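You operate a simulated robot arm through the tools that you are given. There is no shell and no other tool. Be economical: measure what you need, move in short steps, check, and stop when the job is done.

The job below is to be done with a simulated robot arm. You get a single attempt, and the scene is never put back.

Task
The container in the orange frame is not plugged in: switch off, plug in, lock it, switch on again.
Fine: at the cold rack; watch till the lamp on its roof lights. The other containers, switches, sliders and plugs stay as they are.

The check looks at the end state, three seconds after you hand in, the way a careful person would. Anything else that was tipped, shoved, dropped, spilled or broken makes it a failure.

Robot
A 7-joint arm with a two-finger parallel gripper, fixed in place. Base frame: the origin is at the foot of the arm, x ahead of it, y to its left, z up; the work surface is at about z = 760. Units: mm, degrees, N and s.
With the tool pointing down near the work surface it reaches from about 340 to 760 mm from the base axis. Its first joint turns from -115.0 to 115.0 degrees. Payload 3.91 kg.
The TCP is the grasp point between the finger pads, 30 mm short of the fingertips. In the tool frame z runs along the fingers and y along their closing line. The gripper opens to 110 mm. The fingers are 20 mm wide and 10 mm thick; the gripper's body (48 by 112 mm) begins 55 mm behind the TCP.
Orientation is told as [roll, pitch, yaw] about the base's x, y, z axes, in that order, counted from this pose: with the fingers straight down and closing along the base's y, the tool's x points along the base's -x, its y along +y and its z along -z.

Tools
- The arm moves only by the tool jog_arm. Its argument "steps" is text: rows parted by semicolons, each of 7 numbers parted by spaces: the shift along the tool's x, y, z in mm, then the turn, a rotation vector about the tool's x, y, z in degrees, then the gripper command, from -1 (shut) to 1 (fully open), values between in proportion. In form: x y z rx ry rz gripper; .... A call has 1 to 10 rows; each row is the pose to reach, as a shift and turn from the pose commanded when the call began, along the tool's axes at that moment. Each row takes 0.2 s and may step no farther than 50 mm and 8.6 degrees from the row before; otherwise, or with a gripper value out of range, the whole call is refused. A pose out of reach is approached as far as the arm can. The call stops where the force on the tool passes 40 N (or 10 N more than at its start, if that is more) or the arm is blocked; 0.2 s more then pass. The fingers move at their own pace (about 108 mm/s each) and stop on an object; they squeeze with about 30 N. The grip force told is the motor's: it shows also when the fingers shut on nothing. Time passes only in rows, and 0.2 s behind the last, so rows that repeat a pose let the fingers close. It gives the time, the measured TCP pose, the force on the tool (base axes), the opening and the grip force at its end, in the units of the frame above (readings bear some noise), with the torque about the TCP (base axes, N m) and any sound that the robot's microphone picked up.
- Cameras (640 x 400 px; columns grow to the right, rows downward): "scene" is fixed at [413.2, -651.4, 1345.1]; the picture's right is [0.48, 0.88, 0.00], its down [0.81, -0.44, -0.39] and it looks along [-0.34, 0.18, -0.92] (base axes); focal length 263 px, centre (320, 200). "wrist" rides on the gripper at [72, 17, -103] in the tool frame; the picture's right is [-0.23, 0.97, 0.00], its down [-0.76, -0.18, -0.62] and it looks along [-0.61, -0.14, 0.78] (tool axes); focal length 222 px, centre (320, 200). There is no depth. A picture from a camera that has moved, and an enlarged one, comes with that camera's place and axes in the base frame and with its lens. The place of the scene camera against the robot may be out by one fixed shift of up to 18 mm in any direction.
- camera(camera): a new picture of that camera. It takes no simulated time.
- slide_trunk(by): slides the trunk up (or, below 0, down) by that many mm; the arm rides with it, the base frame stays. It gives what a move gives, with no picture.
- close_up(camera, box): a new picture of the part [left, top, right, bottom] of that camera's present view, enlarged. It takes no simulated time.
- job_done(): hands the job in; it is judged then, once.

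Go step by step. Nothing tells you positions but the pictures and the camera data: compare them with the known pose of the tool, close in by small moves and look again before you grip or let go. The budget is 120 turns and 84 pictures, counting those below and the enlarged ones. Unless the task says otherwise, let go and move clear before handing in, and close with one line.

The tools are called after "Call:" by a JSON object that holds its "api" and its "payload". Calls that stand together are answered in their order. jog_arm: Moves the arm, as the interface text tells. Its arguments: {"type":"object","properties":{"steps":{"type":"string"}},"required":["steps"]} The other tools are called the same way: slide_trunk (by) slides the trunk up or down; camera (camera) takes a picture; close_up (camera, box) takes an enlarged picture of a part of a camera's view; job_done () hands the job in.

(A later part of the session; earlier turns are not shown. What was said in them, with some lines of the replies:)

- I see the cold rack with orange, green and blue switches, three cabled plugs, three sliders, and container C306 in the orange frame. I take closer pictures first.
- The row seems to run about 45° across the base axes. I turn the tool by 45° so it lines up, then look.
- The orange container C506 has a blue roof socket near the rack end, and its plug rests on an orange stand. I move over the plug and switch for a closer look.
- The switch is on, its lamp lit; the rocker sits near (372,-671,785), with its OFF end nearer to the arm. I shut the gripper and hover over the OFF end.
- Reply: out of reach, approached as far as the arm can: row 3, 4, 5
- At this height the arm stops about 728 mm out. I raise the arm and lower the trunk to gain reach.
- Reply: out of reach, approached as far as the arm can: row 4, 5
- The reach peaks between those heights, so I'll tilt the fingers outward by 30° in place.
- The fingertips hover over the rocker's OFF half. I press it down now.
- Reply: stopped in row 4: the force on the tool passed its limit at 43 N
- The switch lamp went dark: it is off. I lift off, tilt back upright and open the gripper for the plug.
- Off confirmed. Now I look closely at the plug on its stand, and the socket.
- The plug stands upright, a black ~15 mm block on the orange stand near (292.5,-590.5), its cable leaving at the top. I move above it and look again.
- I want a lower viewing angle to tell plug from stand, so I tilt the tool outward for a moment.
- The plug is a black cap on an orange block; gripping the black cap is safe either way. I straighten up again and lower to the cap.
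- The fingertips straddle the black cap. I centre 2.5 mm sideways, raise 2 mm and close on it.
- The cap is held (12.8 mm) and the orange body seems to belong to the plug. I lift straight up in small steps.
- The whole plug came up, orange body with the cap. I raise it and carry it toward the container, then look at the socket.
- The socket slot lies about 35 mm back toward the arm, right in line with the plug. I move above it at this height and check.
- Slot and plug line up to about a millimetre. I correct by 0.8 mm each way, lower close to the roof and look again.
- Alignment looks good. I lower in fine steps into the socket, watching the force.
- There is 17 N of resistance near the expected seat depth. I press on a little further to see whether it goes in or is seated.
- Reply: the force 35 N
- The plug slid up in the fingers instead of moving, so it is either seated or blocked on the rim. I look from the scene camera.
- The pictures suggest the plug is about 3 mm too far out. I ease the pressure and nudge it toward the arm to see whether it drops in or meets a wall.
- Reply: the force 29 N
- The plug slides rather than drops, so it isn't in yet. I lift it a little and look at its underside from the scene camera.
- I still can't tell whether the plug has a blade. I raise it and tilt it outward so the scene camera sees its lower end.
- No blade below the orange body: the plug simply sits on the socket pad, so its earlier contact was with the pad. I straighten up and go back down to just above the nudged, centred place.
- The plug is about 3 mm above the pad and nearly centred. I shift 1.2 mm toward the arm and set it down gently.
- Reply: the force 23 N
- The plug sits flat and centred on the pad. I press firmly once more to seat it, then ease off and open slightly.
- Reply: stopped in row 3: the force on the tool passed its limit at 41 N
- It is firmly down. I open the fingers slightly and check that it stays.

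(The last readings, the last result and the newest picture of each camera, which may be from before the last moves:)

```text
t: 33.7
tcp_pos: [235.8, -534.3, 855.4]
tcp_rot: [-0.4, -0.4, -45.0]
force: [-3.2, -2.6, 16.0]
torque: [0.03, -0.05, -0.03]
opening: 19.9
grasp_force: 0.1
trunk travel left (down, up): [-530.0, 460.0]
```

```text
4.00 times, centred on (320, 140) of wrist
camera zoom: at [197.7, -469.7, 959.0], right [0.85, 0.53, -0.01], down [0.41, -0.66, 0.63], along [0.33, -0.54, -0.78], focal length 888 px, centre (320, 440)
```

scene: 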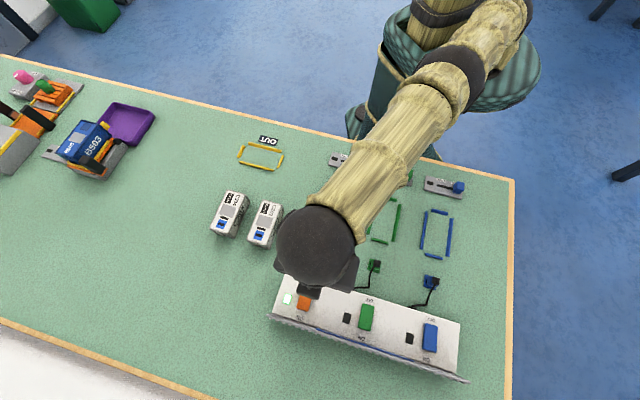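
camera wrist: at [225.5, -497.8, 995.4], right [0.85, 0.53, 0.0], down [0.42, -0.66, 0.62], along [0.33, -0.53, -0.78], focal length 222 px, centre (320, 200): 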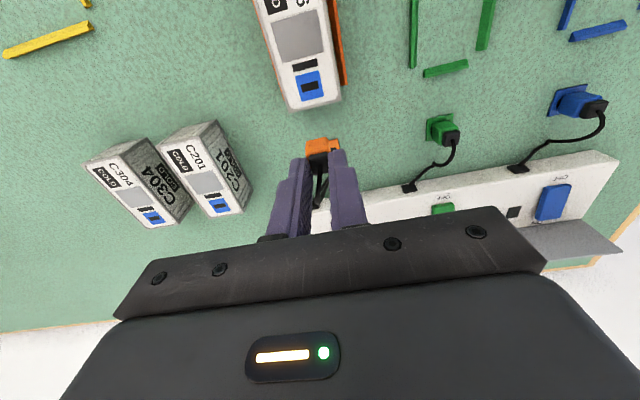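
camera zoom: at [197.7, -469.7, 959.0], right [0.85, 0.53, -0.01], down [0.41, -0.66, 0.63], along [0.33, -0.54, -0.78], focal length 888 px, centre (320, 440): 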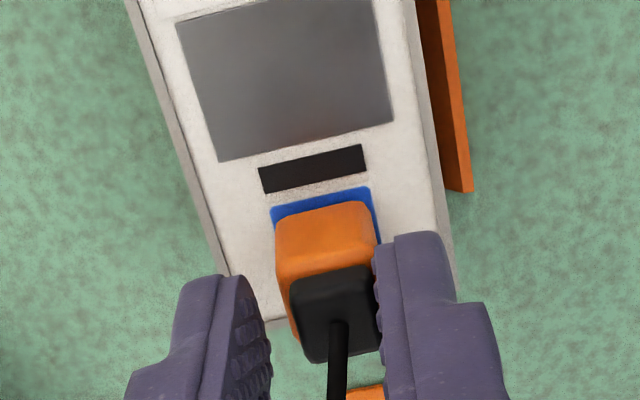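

The plug stands on its own. I open wider and rise straight up.

Call:
{"api": "jog_arm", "payload": {"steps": "0 0 -2 0 0 0 -0.4; 0 0 -4 0 0 0 -0.4; 0 0 -15 0 0 0 -0.4; 0 0 -35 0 0 0 -0.4; 0 0 -60 0 0 0 -0.4; 0 0 -60 0 0 0 -0.4"}}

Call:
{"api": "close_up", "payload": {"camera": "wrist", "box": [260, 60, 380, 180]}}

Call:
{"api": "close_up", "payload": {"camera": "scene", "box": [300, 160, 380, 240]}}

```text
t: 35.1
tcp_pos: [237.4, -533.0, 915.0]
tcp_rot: [-0.5, -0.2, -45.1]
force: [-0.1, -0.5, 0.3]
torque: [-0.05, -0.01, -0.02]
opening: 33.0
grasp_force: 0.1
trunk travel left (down, up): [-530.0, 460.0]
```

```text
3.33 times, centred on (320, 120) of wrist
camera zoom: at [199.0, -469.6, 1018.0], right [0.85, 0.53, -0.01], down [0.41, -0.66, 0.63], along [0.33, -0.54, -0.78], focal length 740 px, centre (320, 467)
```

zoom: 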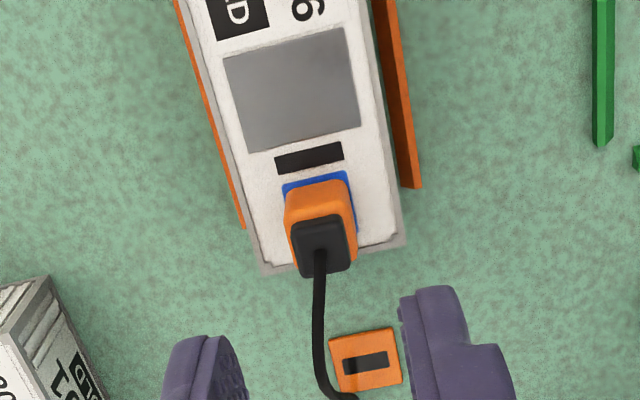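

```text
5.00 times, centred on (340, 200) of scene
camera zoom: at [413.2, -651.4, 1345.1], right [0.48, 0.88, 0.0], down [0.81, -0.44, -0.39], along [-0.34, 0.18, -0.92], focal length 1315 px, centre (220, 200)
```

zoom: 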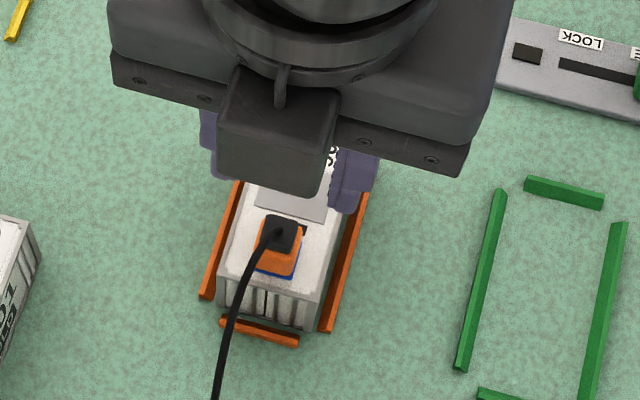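

The plug sits squarely on the socket. Next the orange lock slider: I move above it at a safe height and look.

Call:
{"api": "jog_arm", "payload": {"steps": "35 8 0 0 0 0 -0.4; 70 16 0 0 0 0 -0.4; 105 24 0 0 0 0 -0.4; 139 32 0 0 0 0 -0.4; 139 32 0 0 0 0 -0.4"}}

Call:
{"api": "camera", "payload": {"camera": "wrist"}}

Call:
{"api": "close_up", "payload": {"camera": "wrist", "box": [240, 60, 400, 220]}}

```text
t: 36.3
tcp_pos: [161.3, -412.8, 915.4]
tcp_rot: [-0.4, -0.2, -45.1]
force: [-0.1, 0.0, -0.4]
torque: [0.02, 0.01, 0.02]
opening: 33.1
grasp_force: 0.2
trunk travel left (down, up): [-530.0, 460.0]
```

```text
38 pictures are left
camera wrist: at [122.9, -348.7, 1017.5], right [0.85, 0.53, -0.01], down [0.41, -0.66, 0.63], along [0.33, -0.54, -0.78], focal length 222 px, centre (320, 200)
```

wrist: 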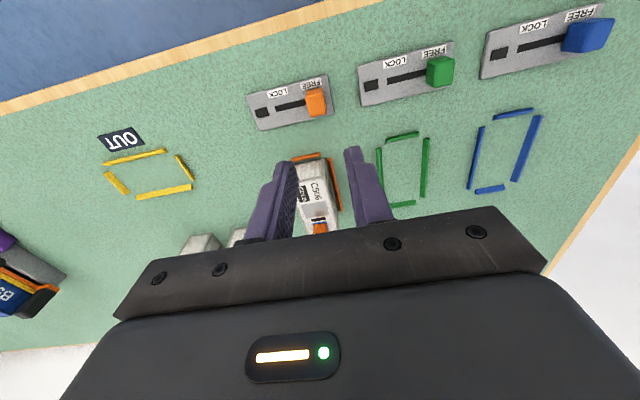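

```text
2.50 times, centred on (320, 140) of wrist
camera zoom: at [122.9, -348.7, 1017.5], right [0.85, 0.53, -0.01], down [0.41, -0.66, 0.63], along [0.33, -0.54, -0.78], focal length 555 px, centre (320, 350)
```

zoom: 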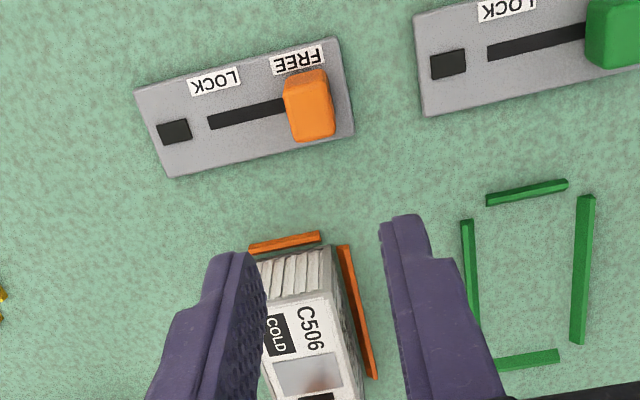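

The orange knob is at FREE, about 11 mm closer to the arm than my tool. I go above it, lower and re-check.

Call:
{"api": "jog_arm", "payload": {"steps": "11 0 20 0 0 0 -0.4; 11 0 50 0 0 0 -0.4; 11 0 75 0 0 0 -0.4; 11 0 75 0 0 0 -0.4"}}

Call:
{"api": "close_up", "payload": {"camera": "wrist", "box": [250, 70, 390, 210]}}

```text
t: 37.3
tcp_pos: [154.3, -405.3, 841.1]
tcp_rot: [-0.4, -0.2, -45.0]
force: [0.5, -0.6, 0.1]
torque: [0.01, 0.01, 0.03]
opening: 32.9
grasp_force: 0.0
trunk travel left (down, up): [-530.0, 460.0]
```

```text
2.86 times, centred on (320, 140) of wrist
camera zoom: at [115.3, -341.4, 942.4], right [0.85, 0.53, -0.01], down [0.41, -0.66, 0.63], along [0.33, -0.54, -0.78], focal length 635 px, centre (320, 371)
```

zoom: 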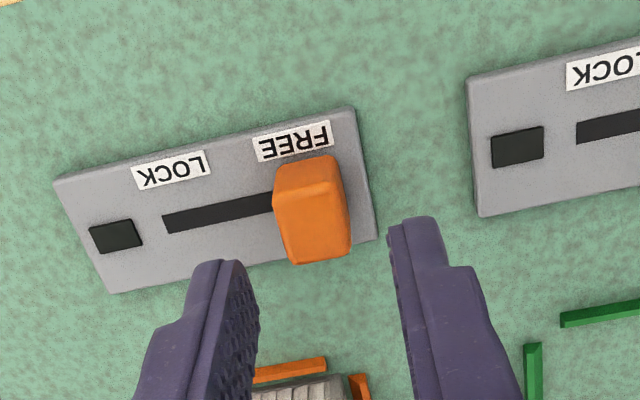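

I align to the knob's centre and lower the fingers on both sides of it.

Call:
{"api": "jog_arm", "payload": {"steps": "-2.5 -2 10 0 0 0 -0.4; -2.5 -2 20 0 0 0 -0.4; -2.5 -2 28 0 0 0 -0.4; -2.5 -2 33 0 0 0 -0.4; -2.5 -2 33 0 0 0 -0.4"}}

Call:
{"api": "close_up", "payload": {"camera": "wrist", "box": [250, 70, 390, 210]}}

```text
t: 38.5
tcp_pos: [153.5, -409.5, 807.0]
tcp_rot: [-0.4, -0.2, -45.1]
force: [0.7, 0.2, 0.3]
torque: [0.0, -0.01, -0.01]
opening: 33.2
grasp_force: 0.1
trunk travel left (down, up): [-530.0, 460.0]
```

```text
2.86 times, centred on (320, 140) of wrist
camera zoom: at [115.6, -345.0, 909.1], right [0.85, 0.53, -0.01], down [0.41, -0.66, 0.63], along [0.33, -0.54, -0.78], focal length 635 px, centre (320, 371)
```

zoom: 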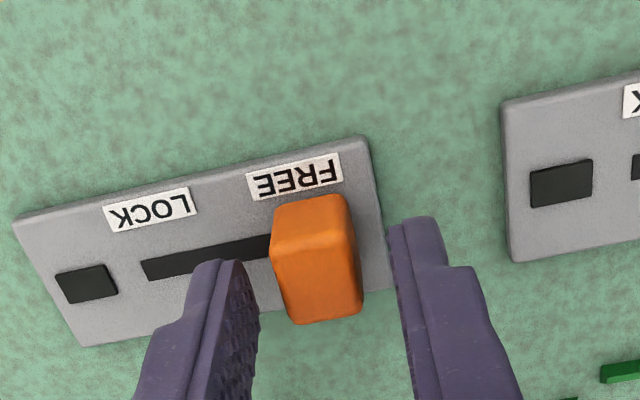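

The knob is between the fingers. I close on it first.

Call:
{"api": "jog_arm", "payload": {"steps": "0 0 0 0 0 0 -0.7; 0 0 0 0 0 0 -1; 0 0 0 0 0 0 -1; 0 0 0 0 0 0 -1"}}

Call:
{"api": "jog_arm", "payload": {"steps": "0 -5 0 0 0 0 -1; 0 -10 0 0 0 0 -1; 0 -15 0 0 0 0 -1; 0 -20 0 0 0 0 -1; 0 -24 0 0 0 0 -1; 0 -28 0 0 0 0 -1; 0 -28 0 0 0 0 -1"}}

Call:
{"api": "close_up", "payload": {"camera": "wrist", "box": [250, 70, 390, 210]}}

```text
t: 39.5
tcp_pos: [154.7, -408.5, 804.6]
tcp_rot: [-0.4, -0.2, -45.2]
force: [0.2, -0.1, -2.1]
torque: [0.05, -0.13, 0.08]
opening: 16.9
grasp_force: 45.4
trunk travel left (down, up): [-530.0, 460.0]
```

```text
t: 41.1
tcp_pos: [134.3, -428.9, 805.9]
tcp_rot: [-0.4, -0.2, -45.0]
force: [0.3, 0.2, -7.2]
torque: [0.24, 0.02, 0.04]
opening: 16.5
grasp_force: 45.4
trunk travel left (down, up): [-530.0, 460.0]
```

```text
2.86 times, centred on (320, 140) of wrist
camera zoom: at [95.3, -365.3, 909.2], right [0.85, 0.53, -0.01], down [0.41, -0.66, 0.63], along [0.33, -0.54, -0.78], focal length 635 px, centre (320, 371)
```

zoom: 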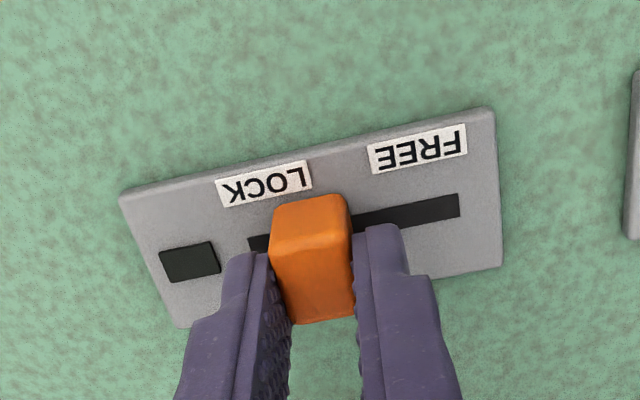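

The knob has moved 28 mm, with a bit of slot left. I carry on until it stops.

Call:
{"api": "jog_arm", "payload": {"steps": "0 -2 0 0 0 0 -1; 0 -4 0 0 0 0 -1; 0 -6 0 0 0 0 -1; 0 -8 0 0 0 0 -1; 0 -10 0 0 0 0 -1"}}

Call:
{"api": "close_up", "payload": {"camera": "wrist", "box": [250, 70, 390, 210]}}

```text
t: 42.3
tcp_pos: [127.7, -436.5, 806.4]
tcp_rot: [-0.4, 0.0, -45.1]
force: [0.4, 0.0, -11.3]
torque: [-0.18, -0.35, 0.05]
opening: 17.2
grasp_force: 45.3
trunk travel left (down, up): [-530.0, 460.0]
```

```text
2.86 times, centred on (320, 140) of wrist
camera zoom: at [88.6, -372.1, 909.3], right [0.85, 0.53, -0.01], down [0.41, -0.66, 0.63], along [0.33, -0.53, -0.78], focal length 635 px, centre (320, 371)
```

zoom: 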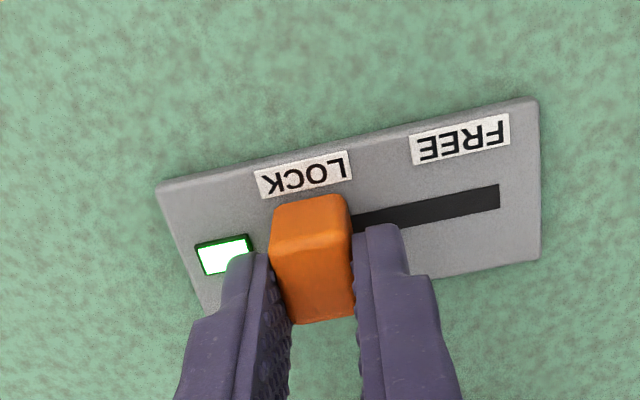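

The lock lamp is lit. I push 1.5 mm more for margin, then open and rise.

Call:
{"api": "jog_arm", "payload": {"steps": "0 -1.5 0 0 0 0 -1; 0 -1.5 0 0 0 0 -1; 0 -1.5 0 0 0 0 -0.7; 0 -1.5 0 0 0 0 -0.4; 0 -1.5 0 0 0 0 -0.4; 0 -1.5 -30 0 0 0 -0.4; 0 -1.5 -70 0 0 0 -0.4; 0 -1.5 -110 0 0 0 -0.4; 0 -1.5 -110 0 0 0 -0.4"}}

Call:
{"api": "camera", "payload": {"camera": "wrist"}}

```text
t: 44.3
tcp_pos: [125.6, -435.3, 917.7]
tcp_rot: [-0.4, -0.2, -45.0]
force: [0.1, 0.4, -0.1]
torque: [0.0, 0.01, -0.02]
opening: 33.0
grasp_force: 0.1
trunk travel left (down, up): [-530.0, 460.0]
```

```text
32 pictures are left
camera wrist: at [87.2, -371.4, 1020.3], right [0.85, 0.53, -0.01], down [0.41, -0.66, 0.63], along [0.33, -0.54, -0.78], focal length 222 px, centre (320, 200)
```

wrist: 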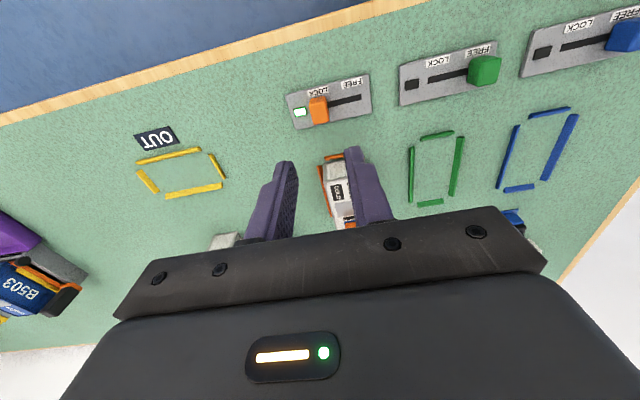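

Locked, lamp lit. Now I close the fingers and travel high back toward the rack, then tilt outward again.

Call:
{"api": "jog_arm", "payload": {"steps": "0 0 -35 0 0 0 -1; -48 1 -35 0 0 0 -1; -96 2 -35 0 0 0 -1; -144 4 -35 0 0 0 -1; -192 5 -35 0 0 0 -1; -240 6 -35 0 0 0 -1; -240 6 -35 0 0 0 -1"}}

Call:
{"api": "jog_arm", "payload": {"steps": "0 0 0 0 -8 0 -1; 0 0 0 0 -16 0 -1; 0 0 0 0 -24 0 -1; 0 0 0 0 -32 0 -1; 0 0 0 0 -38 0 -1; 0 0 0 0 -38 0 -1"}}

Call:
{"api": "camera", "payload": {"camera": "wrist"}}

Call:
{"api": "camera", "payload": {"camera": "scene"}}

```text
t: 45.9
tcp_pos: [300.8, -599.9, 952.5]
tcp_rot: [-0.4, -0.2, -45.0]
force: [0.2, 0.2, 0.4]
torque: [-0.01, 0.0, -0.02]
opening: 0.0
grasp_force: 30.5
trunk travel left (down, up): [-530.0, 460.0]
```

```text
t: 47.3
tcp_pos: [301.2, -601.3, 953.3]
tcp_rot: [-0.7, -38.3, -44.7]
force: [-0.5, -0.1, 0.4]
torque: [0.0, -0.02, 0.0]
opening: 0.1
grasp_force: 30.0
trunk travel left (down, up): [-530.0, 460.0]
```

```text
31 pictures are left
camera wrist: at [227.3, -503.5, 988.8], right [0.82, 0.56, 0.13], down [0.03, -0.27, 0.96], along [0.58, -0.78, -0.24], focal length 222 px, centre (320, 200)
```

wrist: 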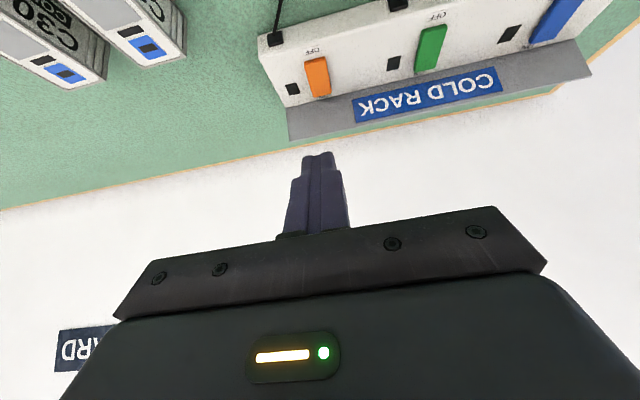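

```text
30 pictures are left
```

scene: 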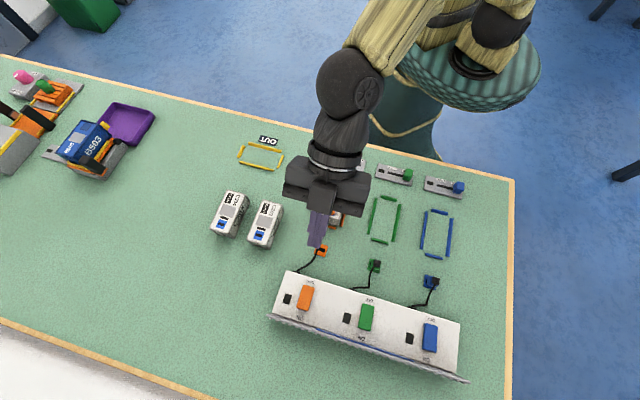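

Everything else looks untouched. I move the tilted, closed fingers out over the rocker's ON end at hover height.

Call:
{"api": "jog_arm", "payload": {"steps": "-11 0 34 0 0 0 -1; -22.7 0 68.5 0 0 0 -1; -17.5 0 100 0 0 0 -1; -12.4 0 130 0 0 0 -1; -12.4 0 130 0 0 0 -1"}}

Call:
{"api": "close_up", "payload": {"camera": "wrist", "box": [260, 50, 420, 210]}}

Call:
{"api": "close_up", "payload": {"camera": "scene", "box": [265, 250, 345, 330]}}

```text
t: 48.5
tcp_pos: [363.1, -665.6, 857.7]
tcp_rot: [-0.4, -38.2, -44.7]
force: [0.7, 0.0, -0.2]
torque: [0.0, 0.0, 0.03]
opening: 0.0
grasp_force: 30.4
trunk travel left (down, up): [-530.0, 460.0]
```

```text
2.50 times, centred on (340, 130) of wrist
camera zoom: at [290.2, -568.5, 893.7], right [0.82, 0.56, 0.13], down [0.03, -0.27, 0.96], along [0.58, -0.78, -0.24], focal length 555 px, centre (270, 375)
```

zoom: 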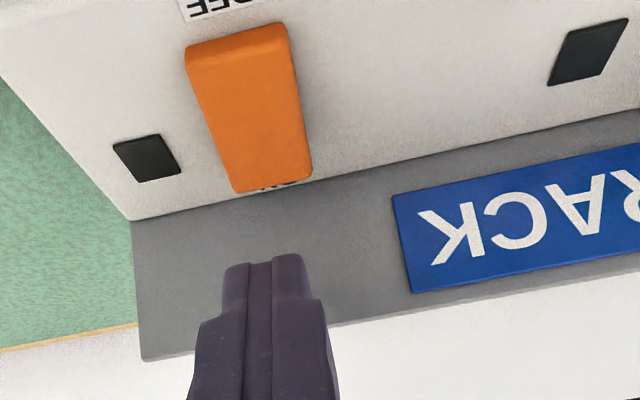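

```text
5.00 times, centred on (305, 290) of scene
camera zoom: at [413.2, -651.4, 1345.1], right [0.48, 0.88, 0.0], down [0.81, -0.44, -0.39], along [-0.34, 0.18, -0.92], focal length 1315 px, centre (395, -250)
```

zoom: 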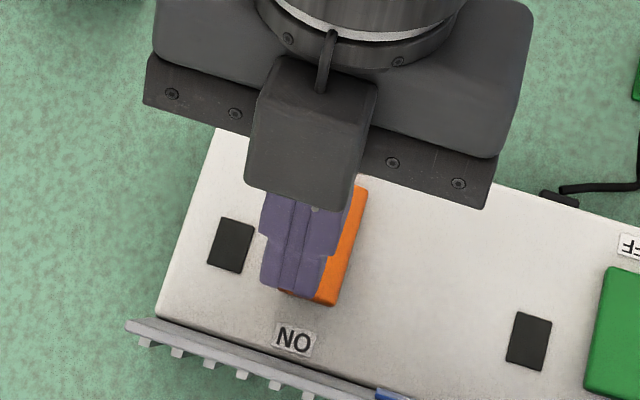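

The ON end lies just ahead of the tips and about 4 mm to the side. I correct and press it down.

Call:
{"api": "jog_arm", "payload": {"steps": "-3 3.5 3 0 0 0 -1; 7.9 3.5 16.6 0 0 0 -1; 11.6 3.5 21.4 0 0 0 -1; 13.5 3.5 23.7 0 0 0 -1; 15.3 3.5 26.1 0 0 0 -1; 17.2 3.5 28.5 0 0 0 -1; 19 3.5 30.8 0 0 0 -1; 20.9 3.5 33.2 0 0 0 -1"}}

Call:
{"api": "close_up", "payload": {"camera": "wrist", "box": [240, 50, 420, 210]}}

```text
t: 50.3
tcp_pos: [369.7, -665.4, 827.6]
tcp_rot: [-0.8, -39.0, -44.6]
force: [2.4, -0.6, 35.7]
torque: [-0.22, -0.4, 0.55]
opening: 0.3
grasp_force: 30.0
trunk travel left (down, up): [-530.0, 460.0]
```

```text
2.50 times, centred on (330, 130) of wrist
camera zoom: at [295.9, -568.0, 862.0], right [0.82, 0.56, 0.13], down [0.02, -0.26, 0.97], along [0.58, -0.79, -0.22], focal length 555 px, centre (295, 375)
```

zoom: 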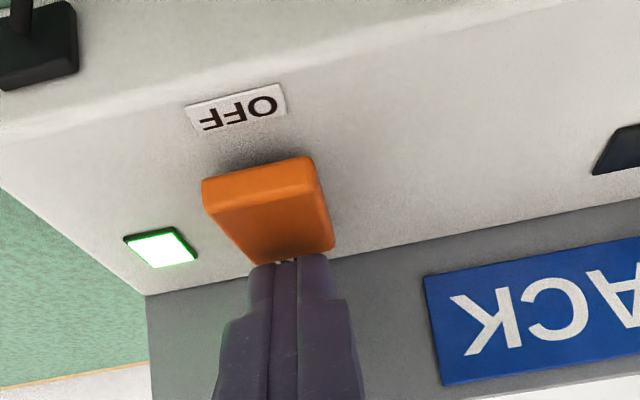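

The rocker is on and its lamp lit. I lift clear, tilt upright and look at the container's roof lamp.

Call:
{"api": "jog_arm", "payload": {"steps": "-15 0 -19 0 0 0 -1; -31 0 -39 0 0 0 -1; -45 0 -65 0 0 0 -1; -45 0 -100 0 8 0 -1; -30 0 -140 0 16 0 -1; -10 0 -160 0 24 0 -1; 0 0 -180 0 32 0 -1; 0 0 -180 0 38 0 -1"}}

Call:
{"api": "camera", "payload": {"camera": "wrist"}}

Call:
{"api": "camera", "payload": {"camera": "scene"}}

```text
t: 52.1
tcp_pos: [290.2, -586.2, 960.6]
tcp_rot: [-0.3, -0.1, -45.2]
force: [1.2, 1.1, 0.3]
torque: [-0.04, 0.01, 0.01]
opening: 0.0
grasp_force: 29.5
trunk travel left (down, up): [-530.0, 460.0]
```

```text
26 pictures are left
camera wrist: at [252.3, -522.8, 1063.1], right [0.85, 0.53, -0.01], down [0.41, -0.66, 0.63], along [0.32, -0.53, -0.78], focal length 222 px, centre (320, 200)
```

wrist: 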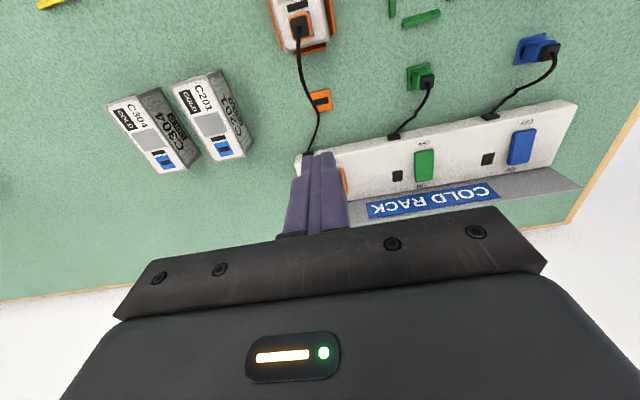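

```text
25 pictures are left
```

scene: 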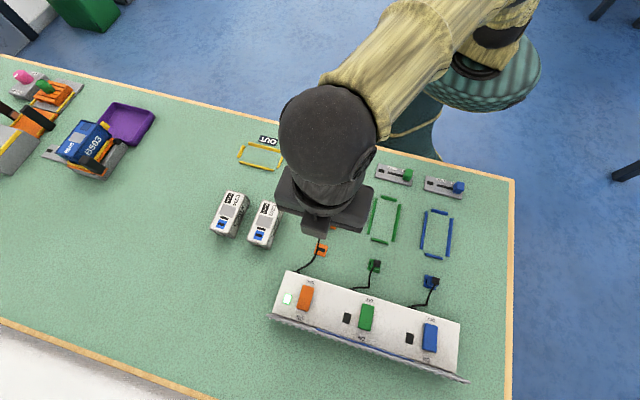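

Rack lamp lit; the roof is half out of view. I back off toward the arm and check the container.

Call:
{"api": "jog_arm", "payload": {"steps": "40 20 -10 0 0 0 -1; 80 40 -20 0 0 0 -1; 100 60 -30 0 0 0 -1; 100 60 -30 0 0 0 -1; 100 60 -30 0 0 0 -1; 100 60 -30 0 0 0 -1; 100 60 -30 0 0 0 -1"}}

Call:
{"api": "camera", "payload": {"camera": "wrist"}}

Call:
{"api": "close_up", "payload": {"camera": "scene", "box": [260, 140, 400, 280]}}

```text
t: 53.7
tcp_pos: [264.6, -474.3, 988.6]
tcp_rot: [-0.4, -0.2, -45.2]
force: [-0.4, 1.0, 0.8]
torque: [0.01, -0.01, 0.01]
opening: 0.0
grasp_force: 30.0
trunk travel left (down, up): [-530.0, 460.0]
```

```text
24 pictures are left
camera wrist: at [224.6, -410.3, 1092.9], right [0.85, 0.53, -0.01], down [0.41, -0.66, 0.63], along [0.33, -0.54, -0.78], focal length 222 px, centre (320, 200)
```

wrist: 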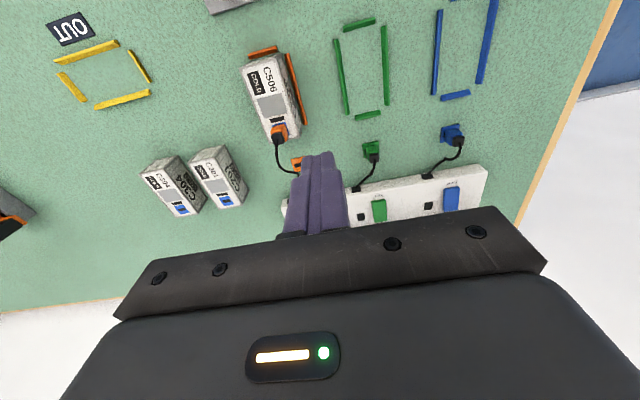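

```text
2.86 times, centred on (330, 210) of scene
camera zoom: at [413.2, -651.4, 1345.1], right [0.48, 0.88, 0.0], down [0.81, -0.44, -0.39], along [-0.34, 0.18, -0.92], focal length 751 px, centre (291, 171)
```

zoom: 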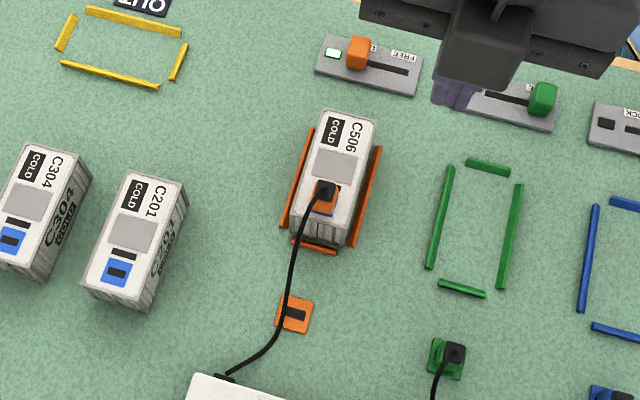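

Now a closer look at the roof, then waiting.

Call:
{"api": "close_up", "payload": {"camera": "wrist", "box": [230, 40, 330, 160]}}

Call:
{"api": "jog_arm", "payload": {"steps": "0 0 0 0 0 0 -1; 0 0 0 0 0 0 -1; 0 0 0 0 0 0 -1; 0 0 0 0 0 0 -1; 0 0 0 0 0 0 -1; 0 0 0 0 0 0 -1; 0 0 0 0 0 0 -1; 0 0 0 0 0 0 -1; 0 0 0 0 0 0 -1; 0 0 0 0 0 0 -1"}}

Call:
{"api": "close_up", "payload": {"camera": "wrist", "box": [230, 40, 330, 160]}}

```text
3.33 times, centred on (280, 100) of wrist
camera zoom: at [224.6, -410.3, 1092.9], right [0.85, 0.53, -0.01], down [0.41, -0.66, 0.63], along [0.33, -0.54, -0.78], focal length 740 px, centre (453, 533)
```

zoom: 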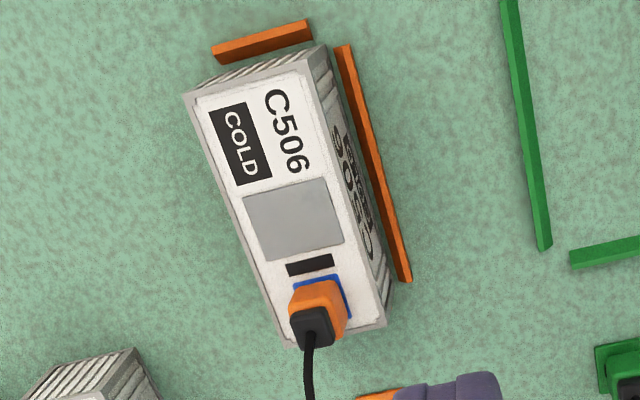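

```text
t: 55.9
tcp_pos: [263.2, -474.4, 990.6]
tcp_rot: [-0.4, -0.2, -45.2]
force: [0.0, 0.1, 0.0]
torque: [-0.01, 0.03, 0.04]
opening: 0.1
grasp_force: 30.2
trunk travel left (down, up): [-530.0, 460.0]
```

```text
3.33 times, centred on (280, 100) of wrist
camera zoom: at [224.6, -410.3, 1092.9], right [0.85, 0.53, -0.01], down [0.41, -0.66, 0.63], along [0.33, -0.54, -0.78], focal length 740 px, centre (453, 533)
```

zoom: 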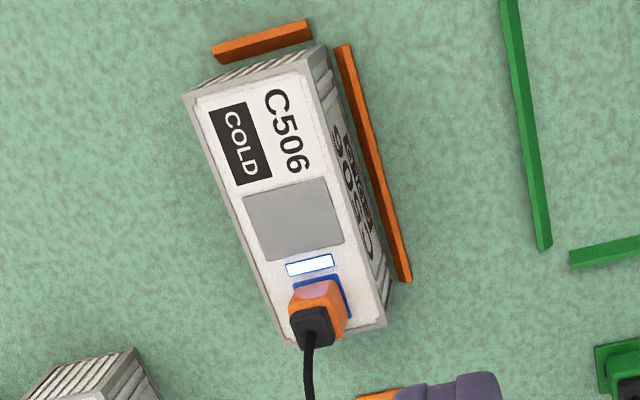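

The roof lamp on C506 is lit, the lock and rack lamps are lit, and the arm is clear with nothing held. I hand in.

Call:
{"api": "job_done", "payload": {}}

```text
The job is handed in.
```

C506 in the orange frame is plugged in, locked and switched back on; its roof lamp lit a few seconds after power came on, and I left the other containers, switches, sliders and plugs as they were.
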